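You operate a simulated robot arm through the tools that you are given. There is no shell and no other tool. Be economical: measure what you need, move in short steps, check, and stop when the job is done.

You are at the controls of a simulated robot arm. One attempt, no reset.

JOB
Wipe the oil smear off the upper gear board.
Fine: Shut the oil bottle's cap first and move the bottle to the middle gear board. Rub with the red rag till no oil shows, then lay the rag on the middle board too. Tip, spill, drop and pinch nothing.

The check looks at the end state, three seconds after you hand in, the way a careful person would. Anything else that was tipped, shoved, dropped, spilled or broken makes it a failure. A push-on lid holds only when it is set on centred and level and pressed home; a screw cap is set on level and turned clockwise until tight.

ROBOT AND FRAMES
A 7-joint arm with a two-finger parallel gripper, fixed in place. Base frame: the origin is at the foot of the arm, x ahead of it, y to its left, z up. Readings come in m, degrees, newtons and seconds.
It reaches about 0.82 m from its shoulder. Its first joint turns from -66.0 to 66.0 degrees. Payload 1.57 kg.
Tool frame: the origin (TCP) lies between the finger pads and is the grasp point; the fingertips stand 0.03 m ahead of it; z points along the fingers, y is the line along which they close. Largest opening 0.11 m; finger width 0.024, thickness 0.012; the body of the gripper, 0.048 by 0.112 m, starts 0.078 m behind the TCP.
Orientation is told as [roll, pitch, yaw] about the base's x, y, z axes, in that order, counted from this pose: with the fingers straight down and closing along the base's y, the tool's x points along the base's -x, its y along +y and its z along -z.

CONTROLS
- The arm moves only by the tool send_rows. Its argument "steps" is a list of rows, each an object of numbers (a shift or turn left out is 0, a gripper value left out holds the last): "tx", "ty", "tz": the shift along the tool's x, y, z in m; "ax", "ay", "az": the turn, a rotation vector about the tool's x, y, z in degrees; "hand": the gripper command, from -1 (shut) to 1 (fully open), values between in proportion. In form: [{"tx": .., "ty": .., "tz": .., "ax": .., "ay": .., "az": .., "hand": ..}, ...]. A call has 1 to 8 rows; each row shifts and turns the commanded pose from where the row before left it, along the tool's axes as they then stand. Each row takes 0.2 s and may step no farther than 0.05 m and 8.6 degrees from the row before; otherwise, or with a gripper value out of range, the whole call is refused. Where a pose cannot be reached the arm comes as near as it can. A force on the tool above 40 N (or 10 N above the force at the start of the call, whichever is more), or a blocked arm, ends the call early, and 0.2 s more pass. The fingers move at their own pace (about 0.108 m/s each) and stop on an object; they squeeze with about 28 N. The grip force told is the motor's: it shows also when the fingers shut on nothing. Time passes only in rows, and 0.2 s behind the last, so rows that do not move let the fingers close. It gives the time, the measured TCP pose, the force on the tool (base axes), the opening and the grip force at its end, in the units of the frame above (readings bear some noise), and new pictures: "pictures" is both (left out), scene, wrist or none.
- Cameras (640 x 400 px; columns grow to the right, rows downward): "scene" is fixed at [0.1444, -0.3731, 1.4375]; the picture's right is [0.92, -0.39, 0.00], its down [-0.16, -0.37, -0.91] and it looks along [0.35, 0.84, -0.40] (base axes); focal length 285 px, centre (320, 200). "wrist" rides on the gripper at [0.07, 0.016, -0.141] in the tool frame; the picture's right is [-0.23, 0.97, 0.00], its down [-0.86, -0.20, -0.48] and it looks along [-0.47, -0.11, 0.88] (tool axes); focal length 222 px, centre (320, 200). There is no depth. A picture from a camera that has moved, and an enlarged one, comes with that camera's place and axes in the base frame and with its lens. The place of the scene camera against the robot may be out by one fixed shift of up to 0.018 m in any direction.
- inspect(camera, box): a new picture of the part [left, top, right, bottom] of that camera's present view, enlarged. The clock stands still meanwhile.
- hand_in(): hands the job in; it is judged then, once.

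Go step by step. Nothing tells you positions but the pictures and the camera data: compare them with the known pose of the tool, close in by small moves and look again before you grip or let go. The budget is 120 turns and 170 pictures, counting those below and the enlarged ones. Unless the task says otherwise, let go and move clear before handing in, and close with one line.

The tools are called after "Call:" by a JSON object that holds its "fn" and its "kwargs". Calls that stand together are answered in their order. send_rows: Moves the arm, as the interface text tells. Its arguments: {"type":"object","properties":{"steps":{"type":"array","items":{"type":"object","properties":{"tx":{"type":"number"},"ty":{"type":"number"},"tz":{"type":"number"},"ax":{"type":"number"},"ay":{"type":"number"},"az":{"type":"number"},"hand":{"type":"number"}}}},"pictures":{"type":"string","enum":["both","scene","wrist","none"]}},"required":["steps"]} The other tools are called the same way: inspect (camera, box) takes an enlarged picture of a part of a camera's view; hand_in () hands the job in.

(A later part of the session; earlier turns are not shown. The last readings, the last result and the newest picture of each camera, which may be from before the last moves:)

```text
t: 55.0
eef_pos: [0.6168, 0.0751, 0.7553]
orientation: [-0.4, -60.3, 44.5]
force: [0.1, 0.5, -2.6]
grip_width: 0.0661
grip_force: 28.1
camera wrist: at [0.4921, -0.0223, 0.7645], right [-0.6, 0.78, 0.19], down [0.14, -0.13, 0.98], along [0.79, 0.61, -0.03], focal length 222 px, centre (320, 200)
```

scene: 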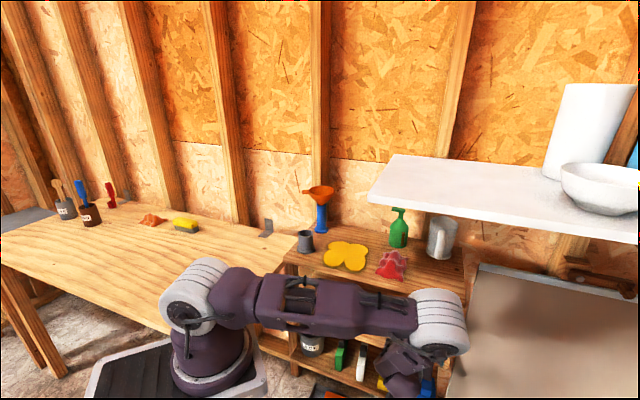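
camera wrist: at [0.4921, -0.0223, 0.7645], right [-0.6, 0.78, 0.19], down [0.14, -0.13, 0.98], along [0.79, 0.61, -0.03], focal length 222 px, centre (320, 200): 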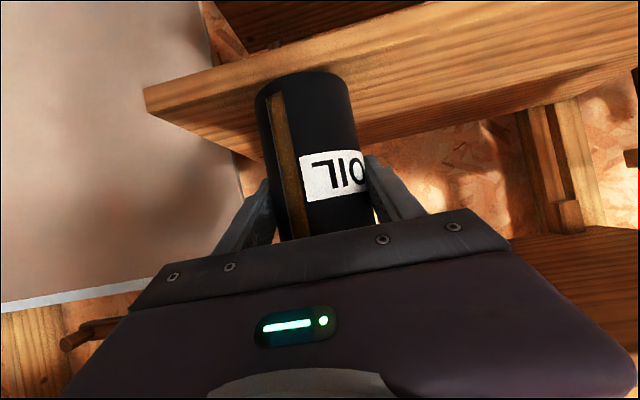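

The cap has passed under the upper board with no contact. I'll continue inward.

Call:
{"fn": "send_rows", "kwargs": {"steps": [{"tx": -0.003, "tz": 0.0052, "ty": 0.0002}, {"tx": -0.004, "tz": 0.0069, "ty": 0.0003}, {"tx": -0.004, "tz": 0.0069, "ty": 0.0003}], "pictures": "none"}}

Call:
{"fn": "send_rows", "kwargs": {"steps": [{"tx": -0.004, "tz": 0.0069, "ty": 0.0003}, {"tx": -0.004, "tz": 0.0069, "ty": 0.0003}, {"tx": -0.004, "tz": 0.0069, "ty": 0.0003}, {}]}}

Call:
{"fn": "inspect", "kwargs": {"camera": "scene", "box": [350, 200, 510, 360]}}

```text
t: 55.8
eef_pos: [0.6306, 0.0905, 0.7549]
orientation: [-0.3, -60.2, 44.4]
force: [0.8, 0.4, -3.5]
grip_width: 0.0661
grip_force: 28.0
```

```text
t: 56.8
eef_pos: [0.6478, 0.1095, 0.7549]
orientation: [-0.2, -60.2, 44.5]
force: [-0.3, -0.6, -3.2]
grip_width: 0.0663
grip_force: 27.9
camera wrist: at [0.5239, 0.0114, 0.7645], right [-0.6, 0.78, 0.19], down [0.14, -0.13, 0.98], along [0.79, 0.61, -0.03], focal length 222 px, centre (320, 200)
```

scene: 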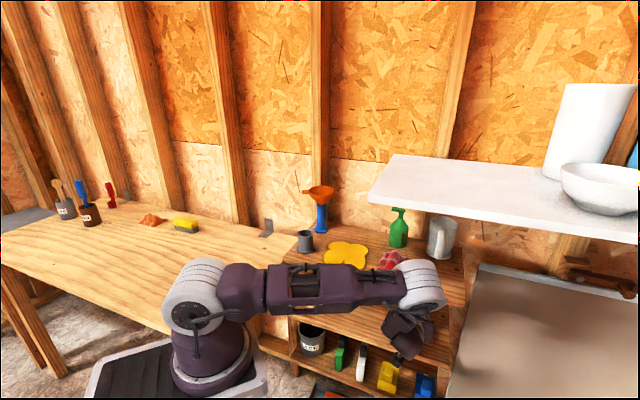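
wrist: 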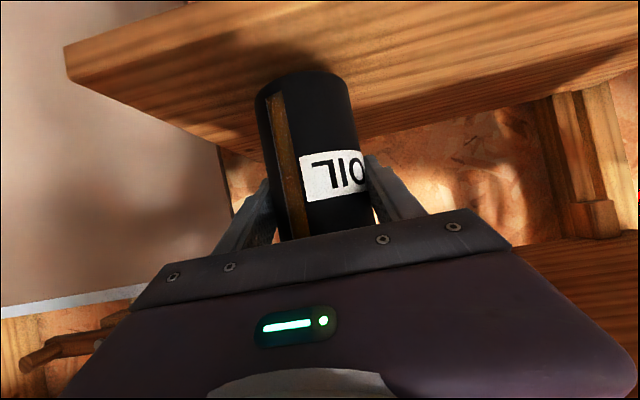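

```text
2.50 times, centred on (430, 280) of scene
camera zoom: at [0.1445, -0.3731, 1.4375], right [0.92, -0.39, 0.0], down [-0.16, -0.37, -0.91], along [0.35, 0.84, -0.4], focal length 712 px, centre (45, 0)
```

zoom: 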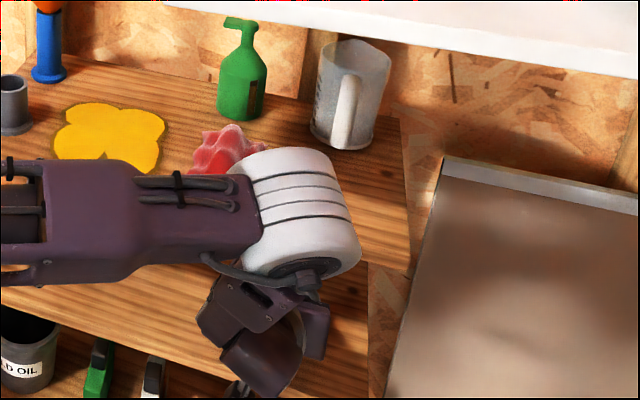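

The bottle is over the middle board, about 5.4 cm in from the front. I'll lower it in 2 mm steps until it touches.

Call:
{"fn": "send_rows", "kwargs": {"steps": [{"tx": 0.0017, "tz": 0.001}, {"tx": 0.0017, "tz": 0.001}, {"tx": 0.0017, "tz": 0.001}], "pictures": "none"}}

Call:
{"fn": "send_rows", "kwargs": {"steps": [{"tx": 0.0017, "tz": 0.001}], "pictures": "none"}}

Call:
{"fn": "send_rows", "kwargs": {"steps": [{"tx": 0.0017, "tz": 0.001}], "pictures": "none"}}

```text
t: 57.6
eef_pos: [0.6486, 0.1078, 0.7493]
orientation: [-0.3, -60.2, 44.5]
force: [-0.1, 0.3, -3.5]
grip_width: 0.0664
grip_force: 28.2
```

```text
t: 58.0
eef_pos: [0.6489, 0.1074, 0.7459]
orientation: [-0.4, -60.1, 44.5]
force: [0.5, 0.8, -3.1]
grip_width: 0.0663
grip_force: 28.0
```

```text
t: 58.4
eef_pos: [0.6482, 0.1073, 0.7449]
orientation: [-0.5, -60.2, 44.5]
force: [-0.6, -0.4, -3.7]
grip_width: 0.0663
grip_force: 28.4
```

Call:
{"fn": "send_rows", "kwargs": {"steps": [{"tx": 0.0017, "tz": 0.001}], "pictures": "none"}}

Call:
{"fn": "send_rows", "kwargs": {"steps": [{"tx": 0.0017, "tz": 0.001}], "pictures": "none"}}

Call:
{"fn": "send_rows", "kwargs": {"steps": [{"tx": 0.0017, "tz": 0.001}], "pictures": "none"}}

```text
t: 58.8
eef_pos: [0.648, 0.1072, 0.7427]
orientation: [-0.5, -60.1, 44.5]
force: [-1.3, 0.8, -2.6]
grip_width: 0.0661
grip_force: 28.1
```

```text
t: 59.2
eef_pos: [0.6491, 0.1079, 0.741]
orientation: [-0.4, -60.4, 44.5]
force: [-1.3, -1.1, 1.2]
grip_width: 0.0661
grip_force: 28.5
```

```text
t: 59.6
eef_pos: [0.6501, 0.1078, 0.7417]
orientation: [-0.5, -60.5, 44.7]
force: [-3.6, -1.9, 17.0]
grip_width: 0.0659
grip_force: 28.0
```

It's seated, with contact at TCP z of about 0.741. I'll ease off 2 mm and open the fingers.

Call:
{"fn": "send_rows", "kwargs": {"steps": [{"tx": -0.0017, "tz": -0.001}, {"hand": 0.6}, {}, {}]}}

Call:
{"fn": "inspect", "kwargs": {"camera": "wrist", "box": [180, 40, 440, 240]}}

```text
t: 60.6
eef_pos: [0.6495, 0.1073, 0.7411]
orientation: [-0.4, -60.2, 44.5]
force: [-0.2, 0.4, 0.3]
grip_width: 0.0881
grip_force: 0.1
camera wrist: at [0.5243, 0.0104, 0.7507], right [-0.6, 0.78, 0.19], down [0.14, -0.13, 0.98], along [0.79, 0.61, -0.03], focal length 222 px, centre (320, 200)
```

scene: 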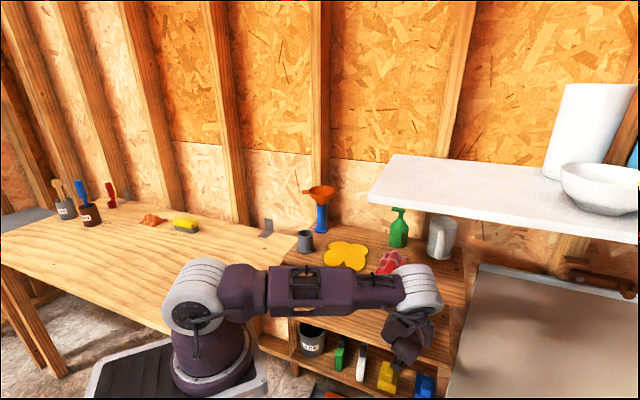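
wrist: 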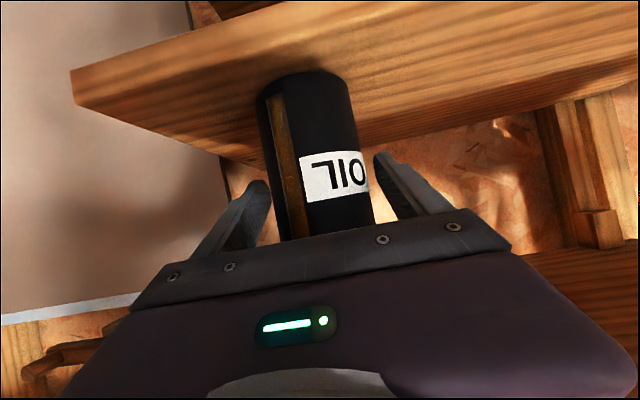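

```text
2.00 times, centred on (310, 140) of wrist
camera zoom: at [0.5243, 0.0104, 0.7507], right [-0.6, 0.78, 0.19], down [0.14, -0.13, 0.98], along [0.79, 0.61, -0.03], focal length 444 px, centre (340, 320)
```

zoom: 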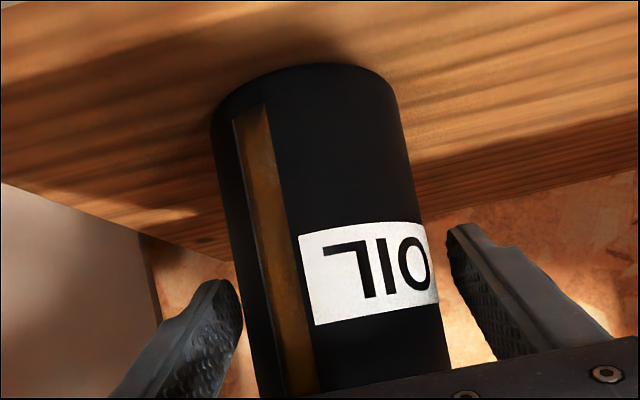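

The bottle is standing free on the middle board. I'll retreat straight back.

Call:
{"fn": "send_rows", "kwargs": {"steps": [{"tx": 0.005, "tz": -0.0087, "ty": -0.0003}, {"tx": 0.0075, "tz": -0.013, "ty": -0.0005}, {"tx": 0.0075, "tz": -0.013, "ty": -0.0005}, {"tx": 0.0075, "tz": -0.013, "ty": -0.0005}, {"tx": 0.0075, "tz": -0.013, "ty": -0.0005}, {"tx": 0.0075, "tz": -0.013, "ty": -0.0005}, {"tx": 0.0075, "tz": -0.013, "ty": -0.0005}, {"tx": 0.0075, "tz": -0.013, "ty": -0.0005}]}}

```text
t: 62.4
eef_pos: [0.5695, 0.0245, 0.7415]
orientation: [-0.4, -60.2, 44.5]
force: [-0.4, -0.6, -0.8]
grip_width: 0.0881
grip_force: 0.0
camera wrist: at [0.4449, -0.0727, 0.7507], right [-0.6, 0.78, 0.19], down [0.14, -0.13, 0.98], along [0.79, 0.61, -0.03], focal length 222 px, centre (320, 200)
```

scene: 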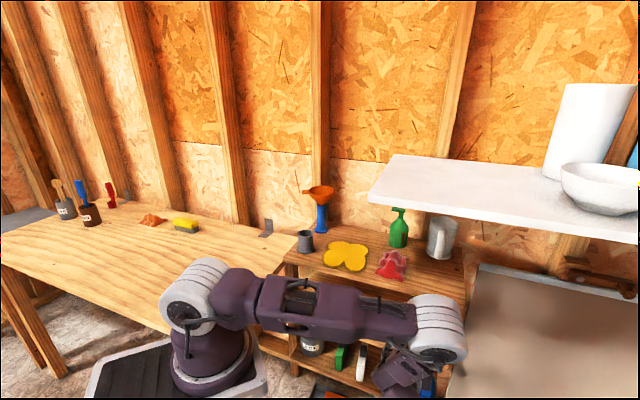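
wrist: 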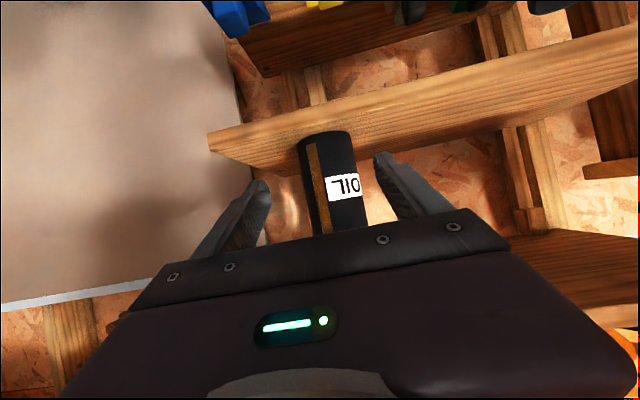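

The bottle stands well inside the slot. I'll go back up the same way and then look at the rag.

Call:
{"fn": "send_rows", "kwargs": {"steps": [{"tx": 0.01, "tz": -0.0173}, {"tx": -0.026, "tz": -0.015}, {"tx": -0.0346, "tz": -0.02}, {"tx": -0.0346, "tz": -0.02}, {"tx": -0.0346, "tz": -0.02}, {"tx": -0.0346, "tz": -0.02}, {"tx": -0.0346, "tz": -0.02}, {"tx": -0.0346, "tz": -0.02, "hand": 1}]}}

Call:
{"fn": "inspect", "kwargs": {"camera": "scene", "box": [280, 190, 480, 350]}}

```text
t: 64.2
eef_pos: [0.5527, 0.0126, 1.0115]
orientation: [-0.2, -60.1, 44.4]
force: [0.4, 0.0, -1.0]
grip_width: 0.1099
grip_force: 0.1
camera wrist: at [0.4284, -0.0846, 1.0208], right [-0.6, 0.78, 0.19], down [0.14, -0.13, 0.98], along [0.79, 0.61, -0.03], focal length 222 px, centre (320, 200)
```

scene: 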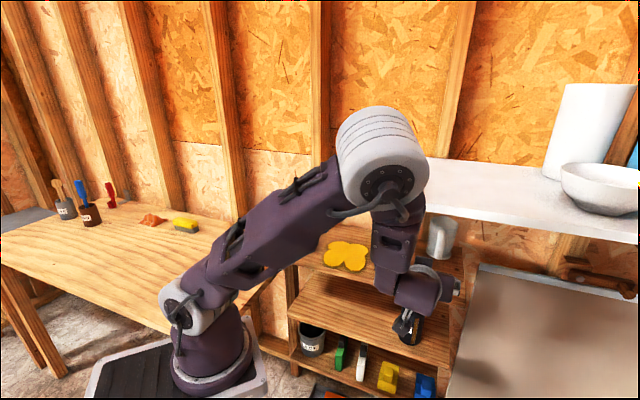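
wrist: 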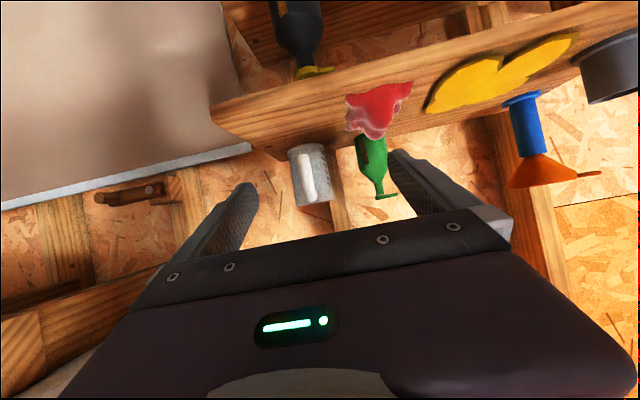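

```text
2.50 times, centred on (380, 270) of scene
camera zoom: at [0.1444, -0.3731, 1.4375], right [0.92, -0.39, 0.0], down [-0.16, -0.37, -0.91], along [0.35, 0.84, -0.4], focal length 712 px, centre (170, 25)
```

zoom: 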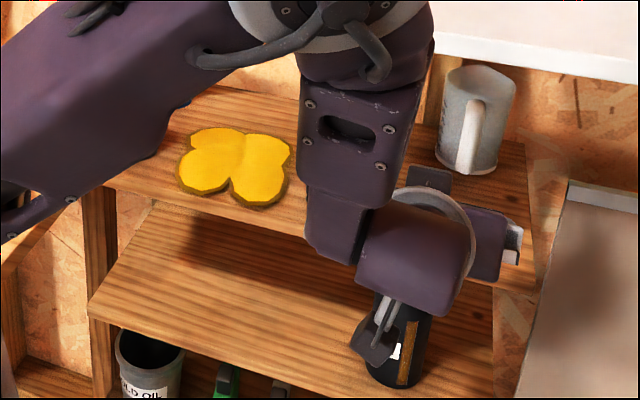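

I'll turn the gripper toward +x and reduce the tilt slightly, ready for the rag.

Call:
{"fn": "send_rows", "kwargs": {"steps": [{"ax": 6.93, "az": 4}, {"ax": 6.93, "az": 4}, {"ax": 6.93, "az": 4}, {"ax": 6.93, "az": 4}, {"ax": 6.93, "az": 4}, {"ax": 6.06, "az": 3.5}, {"ay": 5}, {"ay": 5}], "pictures": "wrist"}}

```text
t: 66.0
eef_pos: [0.5541, 0.0115, 1.0117]
orientation: [0.0, -50.1, -2.9]
force: [-0.4, 0.4, -0.1]
grip_width: 0.11
grip_force: 0.0
camera wrist: at [0.4002, 0.036, 1.0475], right [0.19, 0.97, 0.18], down [0.17, -0.21, 0.96], along [0.97, -0.16, -0.2], focal length 222 px, centre (320, 200)
```

wrist: 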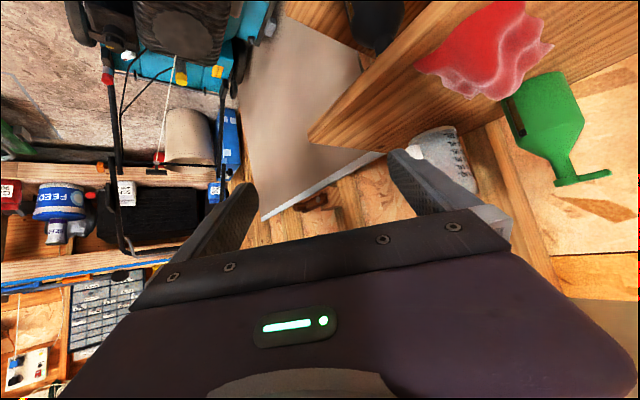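

The rag's peak is around (0.59, 0.16, 0.945). I'll move in front of it.

Call:
{"fn": "send_rows", "kwargs": {"steps": [{"tx": 0.0122, "ty": 0.029, "tz": -0.0084}, {"tx": 0.0122, "ty": 0.029, "tz": -0.0084}, {"tx": 0.0122, "ty": 0.029, "tz": -0.0084}, {"tx": 0.0122, "ty": 0.029, "tz": -0.0084}, {"tx": 0.0122, "ty": 0.029, "tz": -0.0084}, {}]}}

Call:
{"fn": "inspect", "kwargs": {"camera": "wrist", "box": [200, 40, 440, 210]}}

Call:
{"fn": "inspect", "kwargs": {"camera": "scene", "box": [310, 190, 450, 300]}}

```text
t: 67.4
eef_pos: [0.489, 0.1599, 0.9913]
orientation: [-0.1, -50.4, -3.0]
force: [-0.5, -0.1, 0.2]
grip_width: 0.11
grip_force: 0.1
camera wrist: at [0.3355, 0.1848, 1.028], right [0.19, 0.97, 0.18], down [0.17, -0.21, 0.96], along [0.97, -0.16, -0.2], focal length 222 px, centre (320, 200)
```

scene: 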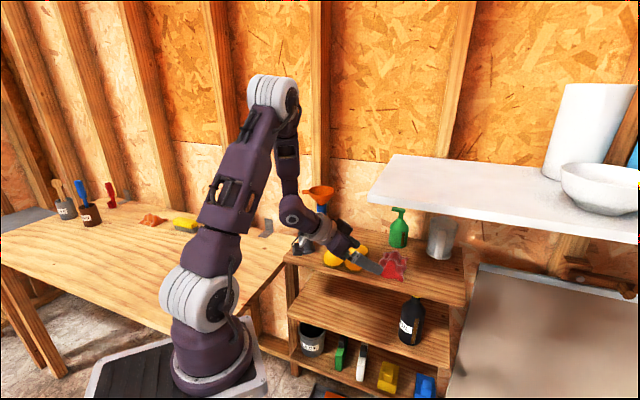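
wrist: 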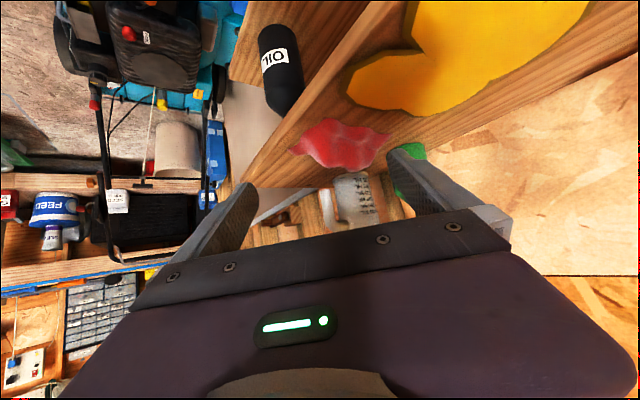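

```text
2.35 times, centred on (320, 125) of wrist
camera zoom: at [0.3355, 0.1848, 1.028], right [0.19, 0.97, 0.18], down [0.17, -0.21, 0.96], along [0.97, -0.16, -0.2], focal length 523 px, centre (320, 376)
```

zoom: 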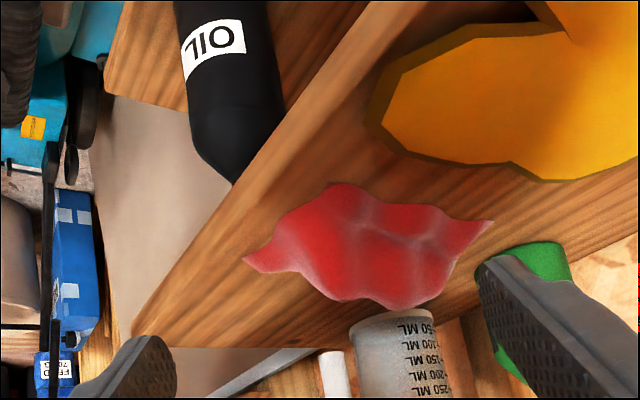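

```text
3.64 times, centred on (380, 245) of scene
camera zoom: at [0.1444, -0.3731, 1.4375], right [0.92, -0.39, 0.0], down [-0.16, -0.37, -0.91], along [0.35, 0.84, -0.4], focal length 1036 px, centre (102, 36)
```

zoom: 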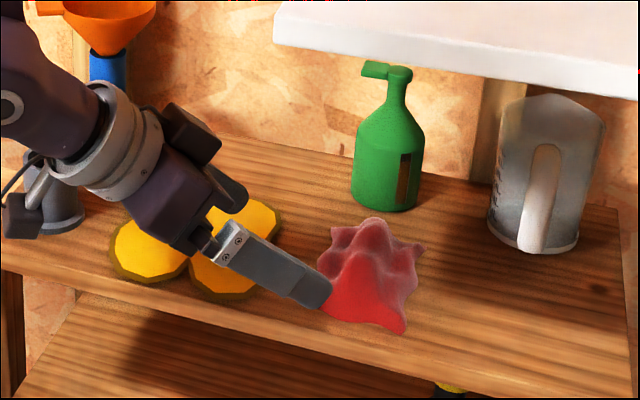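

The rag is centred near (0.60, 0.175). I'll move above it, under the shelf, with open fingers.

Call:
{"fn": "send_rows", "kwargs": {"steps": [{"tx": -0.0227, "ty": 0.0066, "tz": 0.0223}, {"tx": -0.0227, "ty": 0.0066, "tz": 0.0223}, {"tx": -0.0227, "ty": 0.0066, "tz": 0.0223}, {}]}}

Call:
{"fn": "inspect", "kwargs": {"camera": "scene", "box": [310, 170, 450, 290]}}

```text
t: 68.4
eef_pos: [0.5855, 0.1744, 1.0]
orientation: [0.0, -50.3, -2.9]
force: [0.1, 0.1, 0.6]
grip_width: 0.1097
grip_force: 0.2
camera wrist: at [0.4329, 0.1992, 1.0374], right [0.19, 0.97, 0.18], down [0.17, -0.21, 0.96], along [0.97, -0.16, -0.2], focal length 222 px, centre (320, 200)
```

scene: 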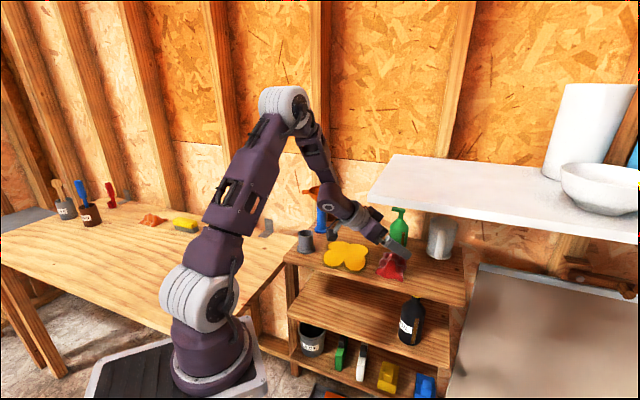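
wrist: 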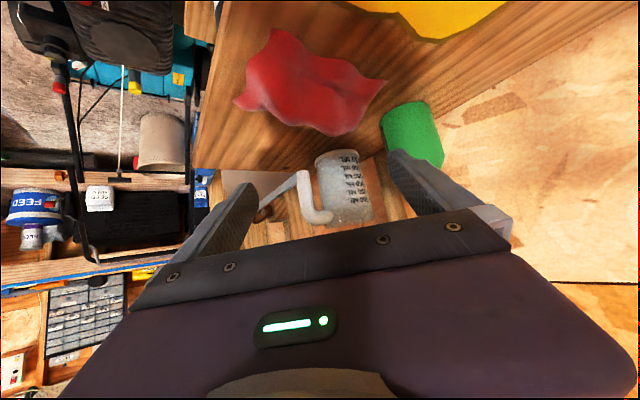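

```text
3.33 times, centred on (380, 230) of scene
camera zoom: at [0.1444, -0.3731, 1.4375], right [0.92, -0.39, 0.0], down [-0.16, -0.37, -0.91], along [0.35, 0.84, -0.4], focal length 949 px, centre (120, 100)
```

zoom: 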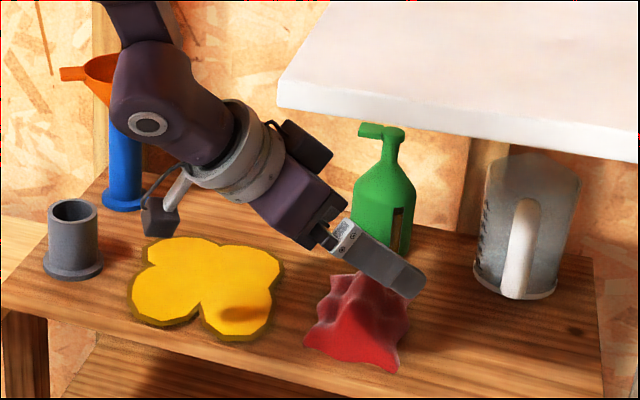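

The fingers straddle the rag. I'll lower onto it carefully.

Call:
{"fn": "send_rows", "kwargs": {"steps": [{"tx": 0.0114, "ty": 0.0012, "tz": 0.0152}, {"tx": 0.0114, "ty": 0.0012, "tz": 0.0152}, {"tx": 0.0114, "ty": 0.0012, "tz": 0.0152}, {"tx": 0.008, "ty": 0.0012, "tz": 0.0106}, {}]}}

Call:
{"fn": "inspect", "kwargs": {"camera": "scene", "box": [310, 190, 450, 290]}}

```text
t: 69.4
eef_pos: [0.6046, 0.1793, 0.9385]
orientation: [0.8, -51.3, -3.6]
force: [2.0, -1.1, 9.1]
grip_width: 0.1092
grip_force: 0.1
stopped in row 5: the force on the tool passed its limit (the readings are from after the stop); the commanded pose is now the measured one
camera wrist: at [0.4517, 0.2031, 0.973], right [0.19, 0.96, 0.19], down [0.15, -0.22, 0.96], along [0.97, -0.16, -0.19], focal length 222 px, centre (320, 200)
```

scene: 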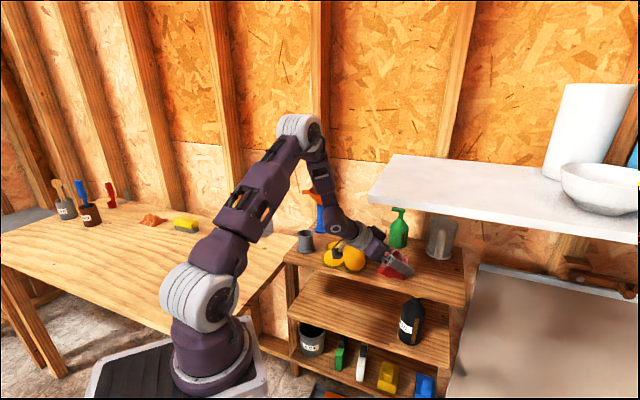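
wrist: 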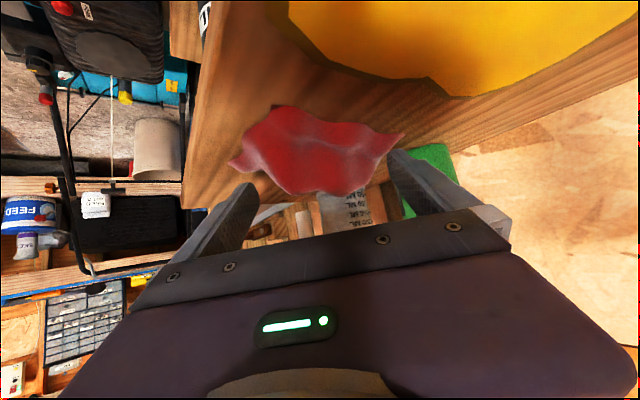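

```text
4.00 times, centred on (380, 240) of scene
camera zoom: at [0.1443, -0.3732, 1.4375], right [0.92, -0.39, 0.0], down [-0.16, -0.37, -0.91], along [0.35, 0.84, -0.4], focal length 1139 px, centre (80, 40)
```

zoom: 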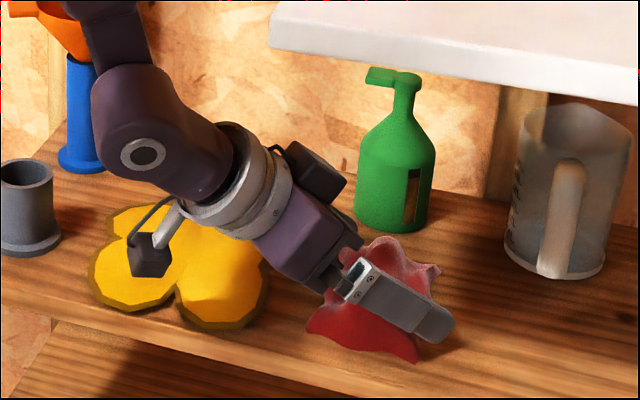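

The fingertips touched the rag's spread corners at about 1 cm above the board. I'll ease off slightly and try closing on the heap here.

Call:
{"fn": "send_rows", "kwargs": {"steps": [{"tx": -0.0023, "tz": -0.002}, {"hand": 0.4}, {"hand": 0}, {"hand": -1}, {}, {}]}}

Call:
{"fn": "inspect", "kwargs": {"camera": "scene", "box": [310, 190, 450, 290]}}

Call:
{"fn": "inspect", "kwargs": {"camera": "wrist", "box": [200, 70, 440, 240]}}

```text
t: 70.8
eef_pos: [0.6046, 0.1786, 0.9414]
orientation: [0.6, -51.2, -3.4]
force: [-0.5, -0.4, 0.1]
grip_width: 0.0269
grip_force: 28.1
camera wrist: at [0.4511, 0.203, 0.9752], right [0.19, 0.96, 0.18], down [0.15, -0.21, 0.96], along [0.97, -0.16, -0.19], focal length 222 px, centre (320, 200)
```

scene: 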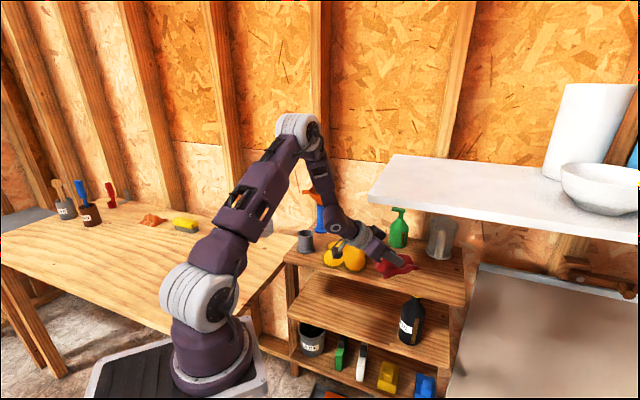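
wrist: 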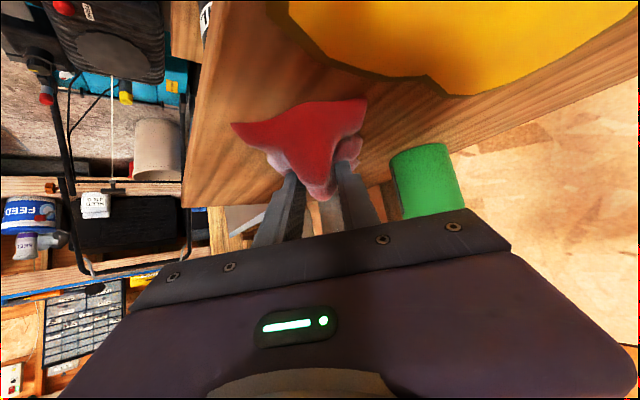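

```text
4.00 times, centred on (380, 240) of scene
camera zoom: at [0.1444, -0.3731, 1.4375], right [0.92, -0.39, 0.0], down [-0.16, -0.37, -0.91], along [0.35, 0.84, -0.4], focal length 1139 px, centre (80, 40)
```

zoom: 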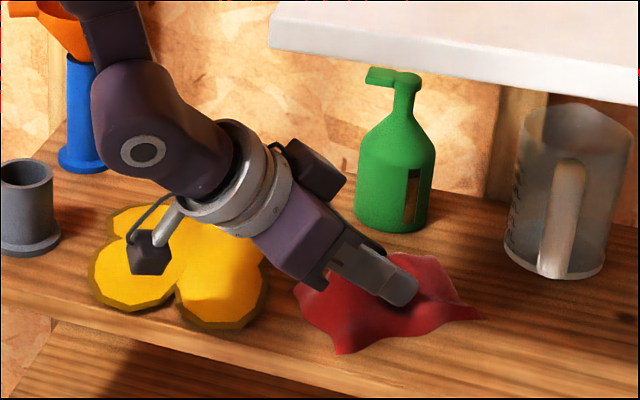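

```text
2.35 times, centred on (320, 155) of wrist
camera zoom: at [0.4511, 0.203, 0.9752], right [0.19, 0.96, 0.18], down [0.15, -0.21, 0.96], along [0.97, -0.16, -0.19], focal length 523 px, centre (320, 306)
```

zoom: 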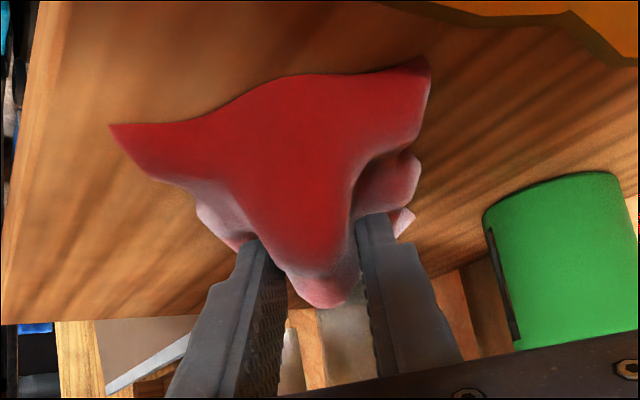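

The rag is gripped at its peak. I'll lift it slightly to check the hold.

Call:
{"fn": "send_rows", "kwargs": {"steps": [{"tx": -0.004, "tz": -0.0032}, {"tx": -0.0077, "tz": -0.0064}, {"tx": -0.0077, "tz": -0.0064}, {"tx": -0.0077, "tz": -0.0064}]}}

Call:
{"fn": "inspect", "kwargs": {"camera": "scene", "box": [310, 190, 450, 290]}}

```text
t: 71.8
eef_pos: [0.6031, 0.1772, 0.9761]
orientation: [0.6, -51.2, -3.4]
force: [-0.5, 0.8, -0.4]
grip_width: 0.0269
grip_force: 27.8
camera wrist: at [0.4499, 0.2016, 1.0105], right [0.19, 0.96, 0.18], down [0.15, -0.21, 0.96], along [0.97, -0.16, -0.19], focal length 222 px, centre (320, 200)
```

scene: 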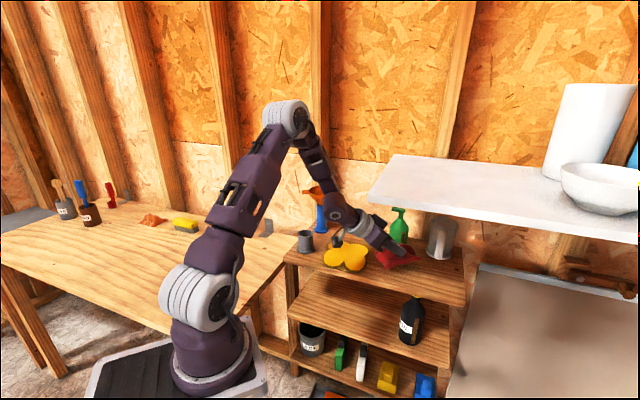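
wrist: 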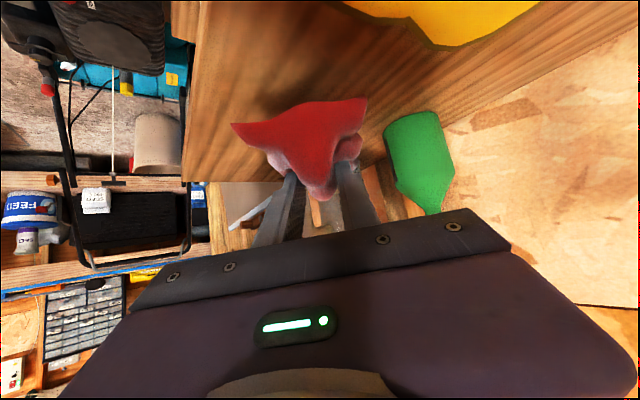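

```text
4.00 times, centred on (380, 240) of scene
camera zoom: at [0.1444, -0.3731, 1.4375], right [0.92, -0.39, 0.0], down [-0.16, -0.37, -0.91], along [0.35, 0.84, -0.4], focal length 1139 px, centre (80, 40)
```

zoom: 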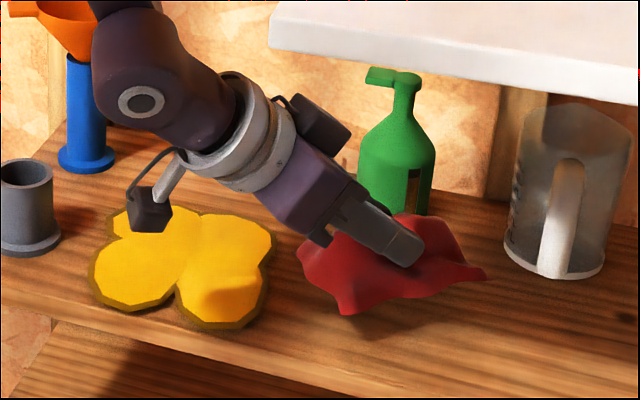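

The rag hangs firmly from the fingers. I'll carry it over the smear.

Call:
{"fn": "send_rows", "kwargs": {"steps": [{"tx": 0.0095, "ty": 0.02, "tz": -0.0118}, {"tx": 0.0095, "ty": 0.02, "tz": -0.0118}, {"tx": 0.0095, "ty": 0.02, "tz": -0.0118}, {"tx": 0.0095, "ty": 0.02, "tz": -0.0118}, {"tx": 0.0095, "ty": 0.02, "tz": -0.0118}, {}], "pictures": "none"}}

Call:
{"fn": "send_rows", "kwargs": {"steps": [{"ax": -6.2, "az": -5.03}, {"ax": -6.2, "az": -5.03}, {"ax": -6.2, "az": -5.03}, {"ax": -6.2, "az": -5.03}, {}]}}

Call:
{"fn": "inspect", "kwargs": {"camera": "scene", "box": [280, 190, 420, 290]}}

```text
t: 73.2
eef_pos: [0.5326, 0.282, 0.9752]
orientation: [0.6, -51.2, -3.4]
force: [0.1, -0.9, -0.2]
grip_width: 0.027
grip_force: 28.3
```

```text
t: 74.4
eef_pos: [0.5326, 0.2817, 0.9761]
orientation: [0.5, -51.3, 28.6]
force: [0.3, -0.5, -0.3]
grip_width: 0.0269
grip_force: 27.4
camera wrist: at [0.3901, 0.2218, 1.0107], right [-0.35, 0.92, 0.18], down [0.24, -0.1, 0.97], along [0.91, 0.38, -0.19], focal length 222 px, centre (320, 200)
```

scene: 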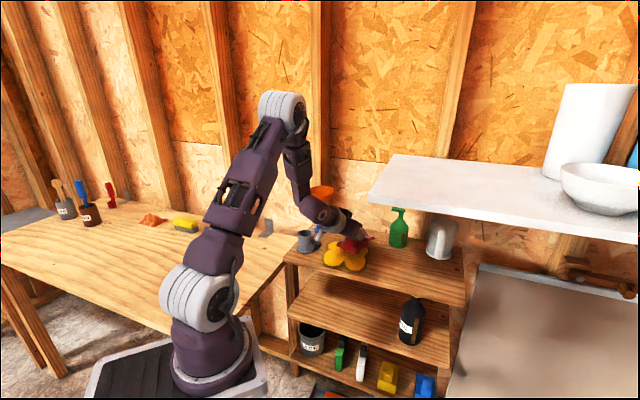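
wrist: 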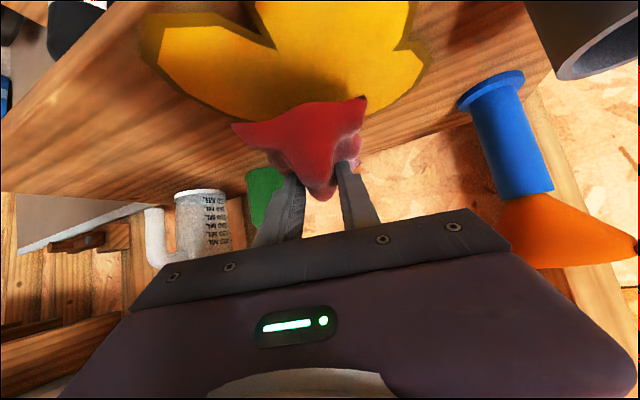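

```text
4.00 times, centred on (350, 240) of scene
camera zoom: at [0.1444, -0.3732, 1.4375], right [0.92, -0.39, 0.0], down [-0.16, -0.37, -0.91], along [0.35, 0.84, -0.4], focal length 1139 px, centre (200, 40)
```

zoom: 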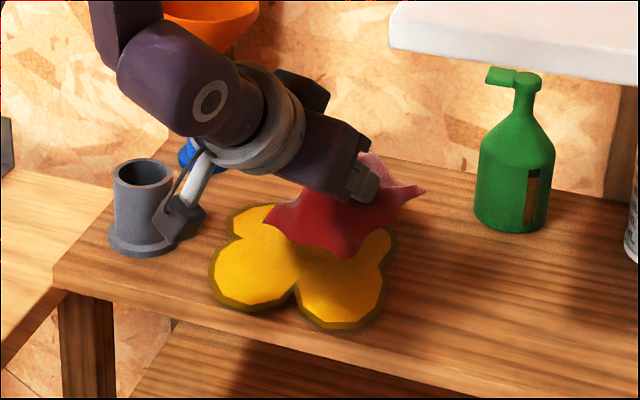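

The rag is over the smear. I'll lower it to the board with light contact.

Call:
{"fn": "send_rows", "kwargs": {"steps": [{"tx": 0.0078, "tz": 0.0063}, {"tx": 0.0078, "tz": 0.0063}, {"tx": 0.0078, "tz": 0.0063}, {"tx": 0.0039, "tz": 0.0031}], "pictures": "none"}}

Call:
{"fn": "send_rows", "kwargs": {"steps": [{"tx": 0.0016, "tz": 0.0013}, {"tx": 0.0016, "tz": 0.0013}]}}

```text
t: 75.4
eef_pos: [0.5325, 0.2823, 0.9402]
orientation: [0.4, -51.3, 28.7]
force: [-0.2, 0.3, 0.6]
grip_width: 0.027
grip_force: 28.1
```

```text
t: 76.1
eef_pos: [0.5348, 0.2839, 0.9396]
orientation: [0.4, -51.8, 28.7]
force: [1.2, 0.5, 5.1]
grip_width: 0.0272
grip_force: 28.0
stopped in row 2: the force on the tool passed its limit (the readings are from after the stop); the commanded pose is now the measured one
camera wrist: at [0.3918, 0.2237, 0.9726], right [-0.35, 0.92, 0.18], down [0.23, -0.1, 0.97], along [0.91, 0.38, -0.18], focal length 222 px, centre (320, 200)
```

scene: 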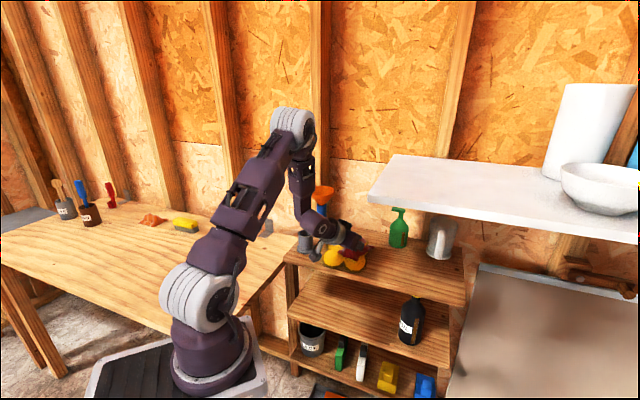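
wrist: 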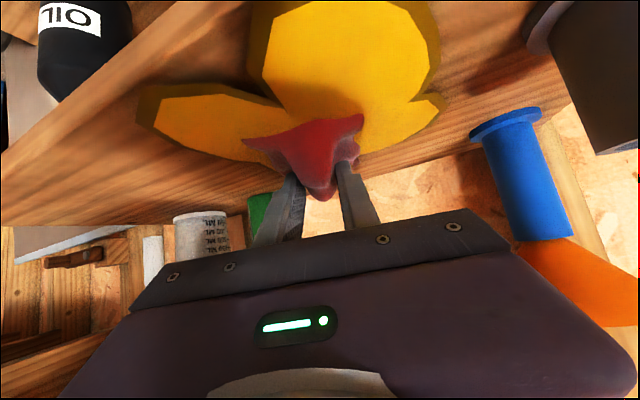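

Light contact is made at about 5 N. I'll make a first rubbing stroke toward the front and see how the smear responds.

Call:
{"fn": "send_rows", "kwargs": {"steps": [{"tx": 0.0063, "tz": -0.0078}, {"tx": 0.0094, "tz": -0.0117}, {"tx": 0.0094, "tz": -0.0117}, {"tx": 0.0094, "tz": -0.0117}, {"tx": 0.0063, "tz": -0.0078}]}}

Call:
{"fn": "inspect", "kwargs": {"camera": "scene", "box": [280, 190, 420, 290]}}

```text
t: 77.3
eef_pos: [0.4786, 0.2514, 0.9405]
orientation: [0.5, -51.9, 28.5]
force: [6.7, 2.8, 16.4]
grip_width: 0.027
grip_force: 27.6
camera wrist: at [0.3351, 0.1917, 0.9723], right [-0.35, 0.92, 0.18], down [0.23, -0.11, 0.97], along [0.91, 0.38, -0.18], focal length 222 px, centre (320, 200)
```

scene: 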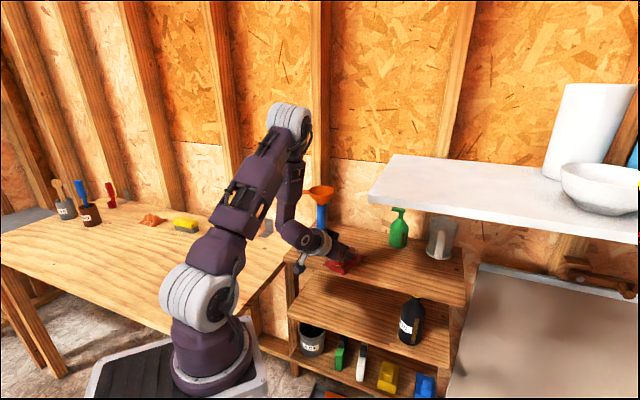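
wrist: 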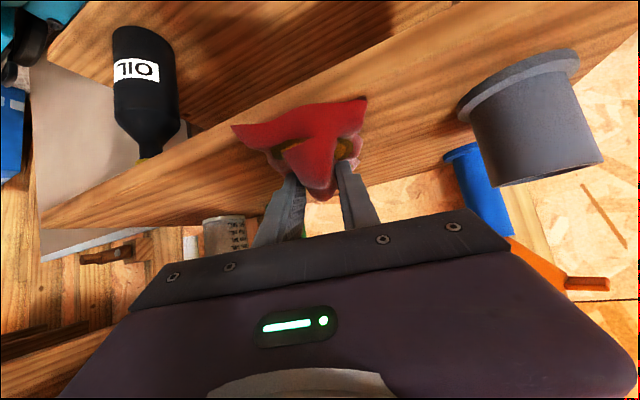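

```text
4.00 times, centred on (350, 240) of scene
camera zoom: at [0.1444, -0.3732, 1.4375], right [0.92, -0.39, 0.0], down [-0.16, -0.37, -0.91], along [0.35, 0.84, -0.4], focal length 1139 px, centre (200, 40)
```

zoom: 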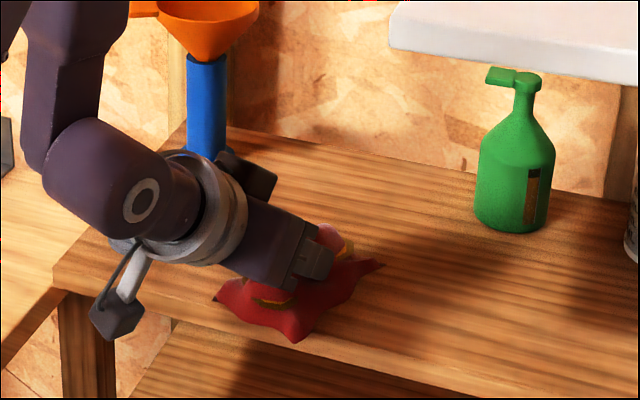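

The smear has nearly vanished after one stroke. I'll keep rubbing back and forth.

Call:
{"fn": "send_rows", "kwargs": {"steps": [{"tx": -0.0068, "tz": 0.0075}, {"tx": -0.0097, "tz": 0.0115}, {"tx": -0.0094, "tz": 0.0117}, {"tx": -0.0094, "tz": 0.0117}, {"tx": -0.0063, "tz": 0.0078}]}}

Call:
{"fn": "inspect", "kwargs": {"camera": "scene", "box": [280, 190, 420, 290]}}

```text
t: 78.5
eef_pos: [0.5336, 0.2834, 0.9406]
orientation: [0.4, -51.6, 28.8]
force: [-2.4, -1.2, 4.3]
grip_width: 0.027
grip_force: 28.0
camera wrist: at [0.391, 0.2233, 0.9731], right [-0.35, 0.92, 0.18], down [0.24, -0.1, 0.97], along [0.91, 0.38, -0.18], focal length 222 px, centre (320, 200)
```

scene: 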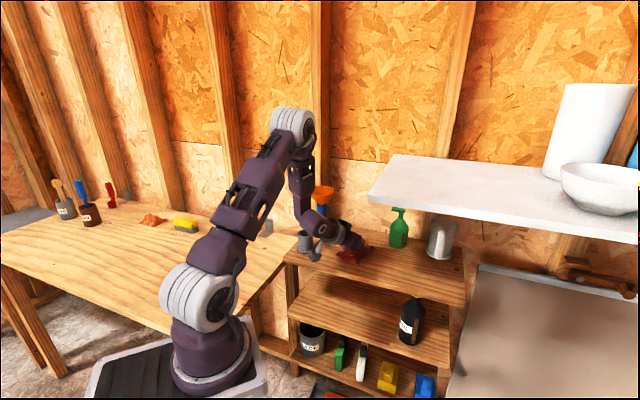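
wrist: 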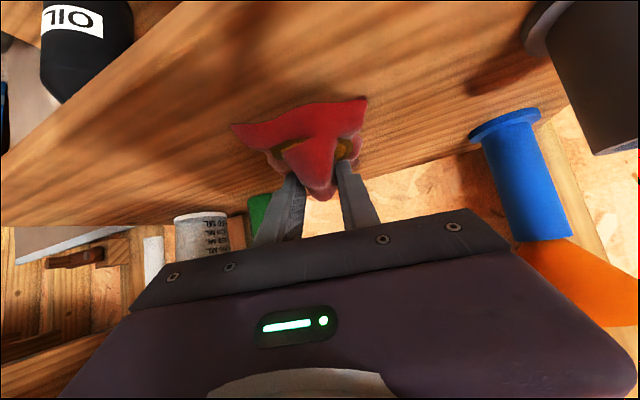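

```text
4.00 times, centred on (350, 240) of scene
camera zoom: at [0.1443, -0.3732, 1.4375], right [0.92, -0.39, 0.0], down [-0.16, -0.37, -0.91], along [0.35, 0.84, -0.4], focal length 1139 px, centre (200, 40)
```

zoom: 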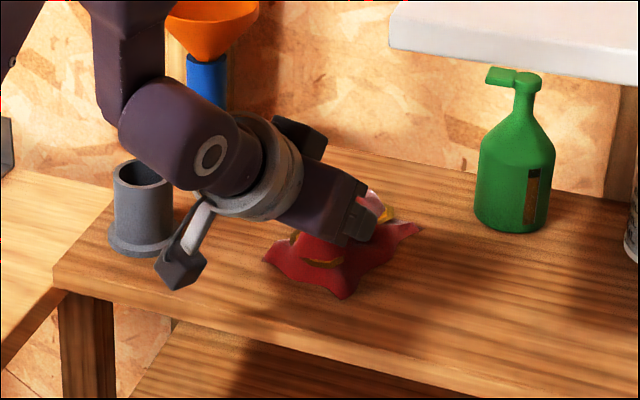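

The board looks clean and the oil is now on the rag. I'll make a sideways pass and then lift to verify.

Call:
{"fn": "send_rows", "kwargs": {"steps": [{"ty": 0.01}, {"ty": 0.015}, {"ty": -0.012}, {"ty": -0.015}, {"ty": -0.015}, {"ty": -0.01}], "pictures": "none"}}

Call:
{"fn": "send_rows", "kwargs": {"steps": [{"tx": 0.0094, "tz": -0.0117}, {"tx": 0.0094, "tz": -0.0117}, {"tx": 0.0094, "tz": -0.0117}, {"ty": 0.012}, {"ty": 0.015}, {"tx": -0.0094, "tz": 0.0117}, {"tx": -0.0094, "tz": 0.0117}, {"tx": -0.0094, "tz": 0.0117}], "pictures": "none"}}

Call:
{"fn": "send_rows", "kwargs": {"steps": [{"tx": -0.0078, "tz": -0.0063}, {"tx": -0.0156, "tz": -0.0125}, {"tx": -0.0156, "tz": -0.0125}, {}]}}

Call:
{"fn": "inspect", "kwargs": {"camera": "scene", "box": [280, 190, 420, 290]}}

Call:
{"fn": "inspect", "kwargs": {"camera": "wrist", "box": [120, 0, 520, 240]}}

```text
t: 79.9
eef_pos: [0.5486, 0.2598, 0.9403]
orientation: [0.5, -51.7, 28.6]
force: [-0.2, -0.4, -0.6]
grip_width: 0.0271
grip_force: 28.2
```

```text
t: 81.7
eef_pos: [0.5339, 0.2838, 0.9409]
orientation: [0.5, -51.6, 28.7]
force: [0.4, 0.3, -0.7]
grip_width: 0.027
grip_force: 27.7
```

```text
t: 82.7
eef_pos: [0.5335, 0.2832, 0.9908]
orientation: [0.5, -51.8, 28.7]
force: [-0.1, 0.8, -0.5]
grip_width: 0.027
grip_force: 28.0
camera wrist: at [0.3906, 0.2238, 1.0235], right [-0.35, 0.92, 0.18], down [0.23, -0.1, 0.97], along [0.91, 0.38, -0.18], focal length 222 px, centre (320, 200)
```

scene: 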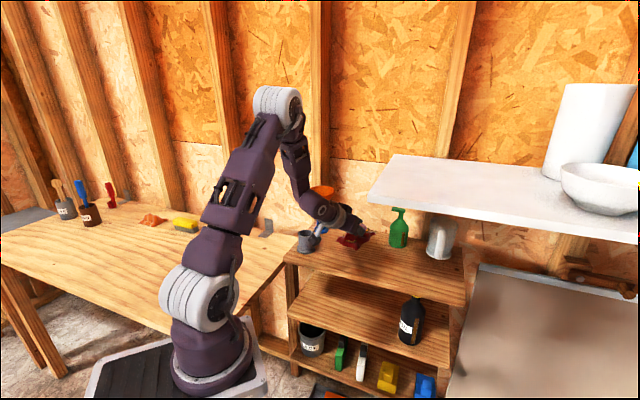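
wrist: 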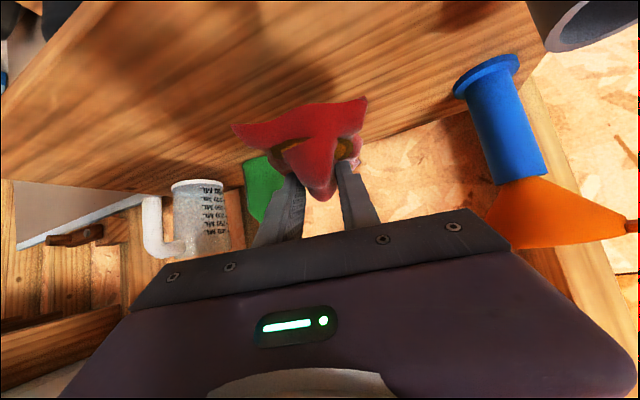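

```text
4.00 times, centred on (350, 240) of scene
camera zoom: at [0.1444, -0.3731, 1.4375], right [0.92, -0.39, 0.0], down [-0.16, -0.37, -0.91], along [0.35, 0.84, -0.4], focal length 1139 px, centre (200, 40)
```

zoom: 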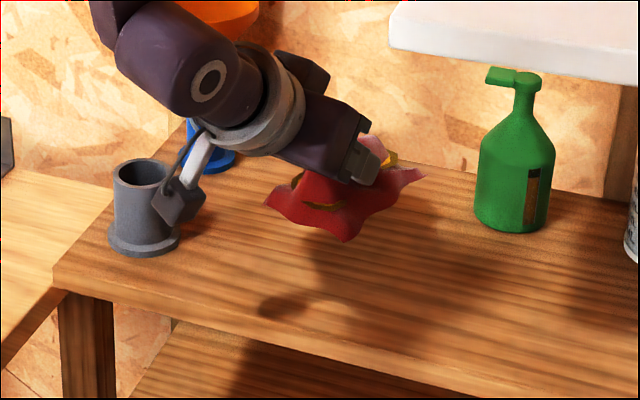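

```text
1.60 times, centred on (320, 120) of wrist
camera zoom: at [0.3906, 0.2238, 1.0235], right [-0.35, 0.92, 0.18], down [0.23, -0.1, 0.97], along [0.91, 0.38, -0.18], focal length 355 px, centre (320, 328)
```

zoom: 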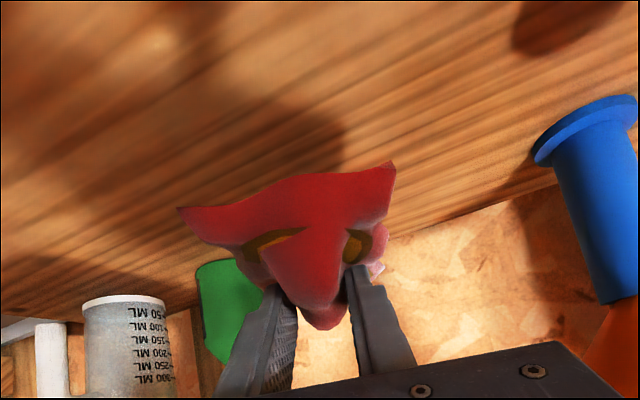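

The board is clean. Now I'll carry the rag out to the front right by the same kind of route as the bottle.

Call:
{"fn": "send_rows", "kwargs": {"steps": [{"tx": 0.013, "ty": -0.0208, "tz": -0.0164}, {"tx": 0.013, "ty": -0.0208, "tz": -0.0164}, {"tx": 0.013, "ty": -0.0208, "tz": -0.0164}, {"tx": 0.013, "ty": -0.0208, "tz": -0.0164}, {"tx": 0.0015, "ty": -0.032, "tz": -0.0018}, {"tx": 0.0015, "ty": -0.032, "tz": -0.0018}, {"tx": 0.0015, "ty": -0.032, "tz": -0.0018}]}}

```text
t: 84.3
eef_pos: [0.5427, 0.0821, 0.9912]
orientation: [0.5, -51.7, 28.7]
force: [0.1, 0.2, 1.2]
grip_width: 0.027
grip_force: 27.7
camera wrist: at [0.3996, 0.0227, 1.0235], right [-0.35, 0.92, 0.18], down [0.23, -0.1, 0.97], along [0.91, 0.38, -0.18], focal length 222 px, centre (320, 200)
```

scene: 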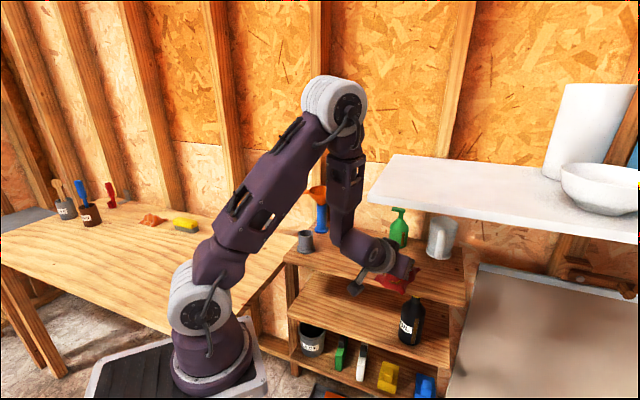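
wrist: 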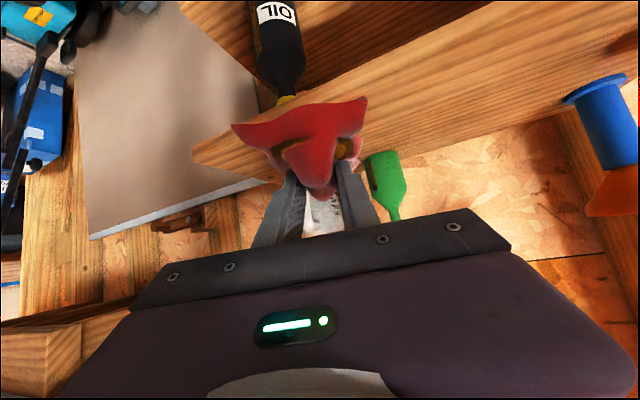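

Call:
{"fn": "send_rows", "kwargs": {"steps": [{"tx": 0.0088, "ty": -0.0245, "tz": -0.0111}, {"tx": 0.0088, "ty": -0.0245, "tz": -0.0111}, {"tx": 0.0088, "ty": -0.0245, "tz": -0.0111}, {"ax": -6.28, "az": -4.96}, {"ax": -6.28, "az": -4.96}, {}]}}

Call:
{"fn": "inspect", "kwargs": {"camera": "scene", "box": [280, 190, 440, 290]}}

```text
t: 85.7
eef_pos: [0.5402, -0.0023, 0.9887]
orientation: [0.5, -51.9, 44.7]
force: [-0.3, -0.9, -0.2]
grip_width: 0.0267
grip_force: 28.1
camera wrist: at [0.4195, -0.0995, 1.0219], right [-0.59, 0.79, 0.18], down [0.25, -0.04, 0.97], along [0.77, 0.62, -0.18], focal length 222 px, centre (320, 200)
```

scene: 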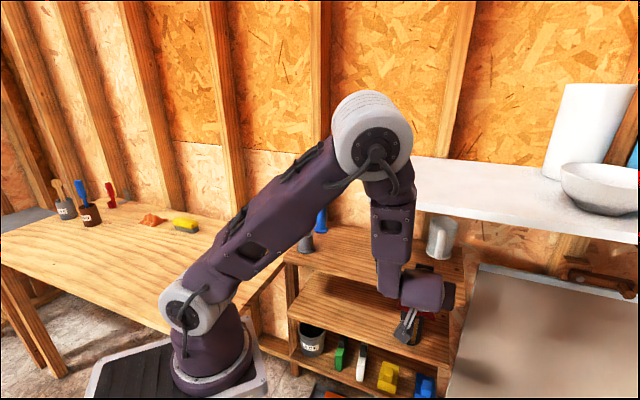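
wrist: 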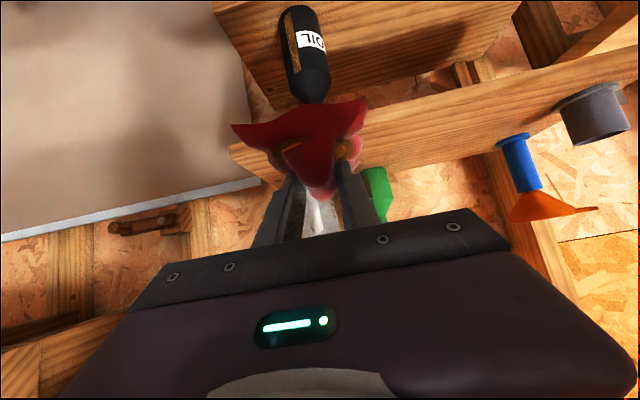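

```text
4.00 times, centred on (360, 240) of scene
camera zoom: at [0.1444, -0.3732, 1.4375], right [0.92, -0.39, 0.0], down [-0.16, -0.37, -0.91], along [0.35, 0.84, -0.4], focal length 1139 px, centre (160, 40)
```

zoom: 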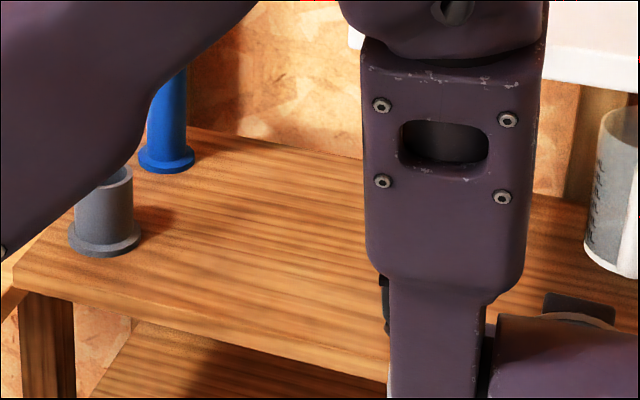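

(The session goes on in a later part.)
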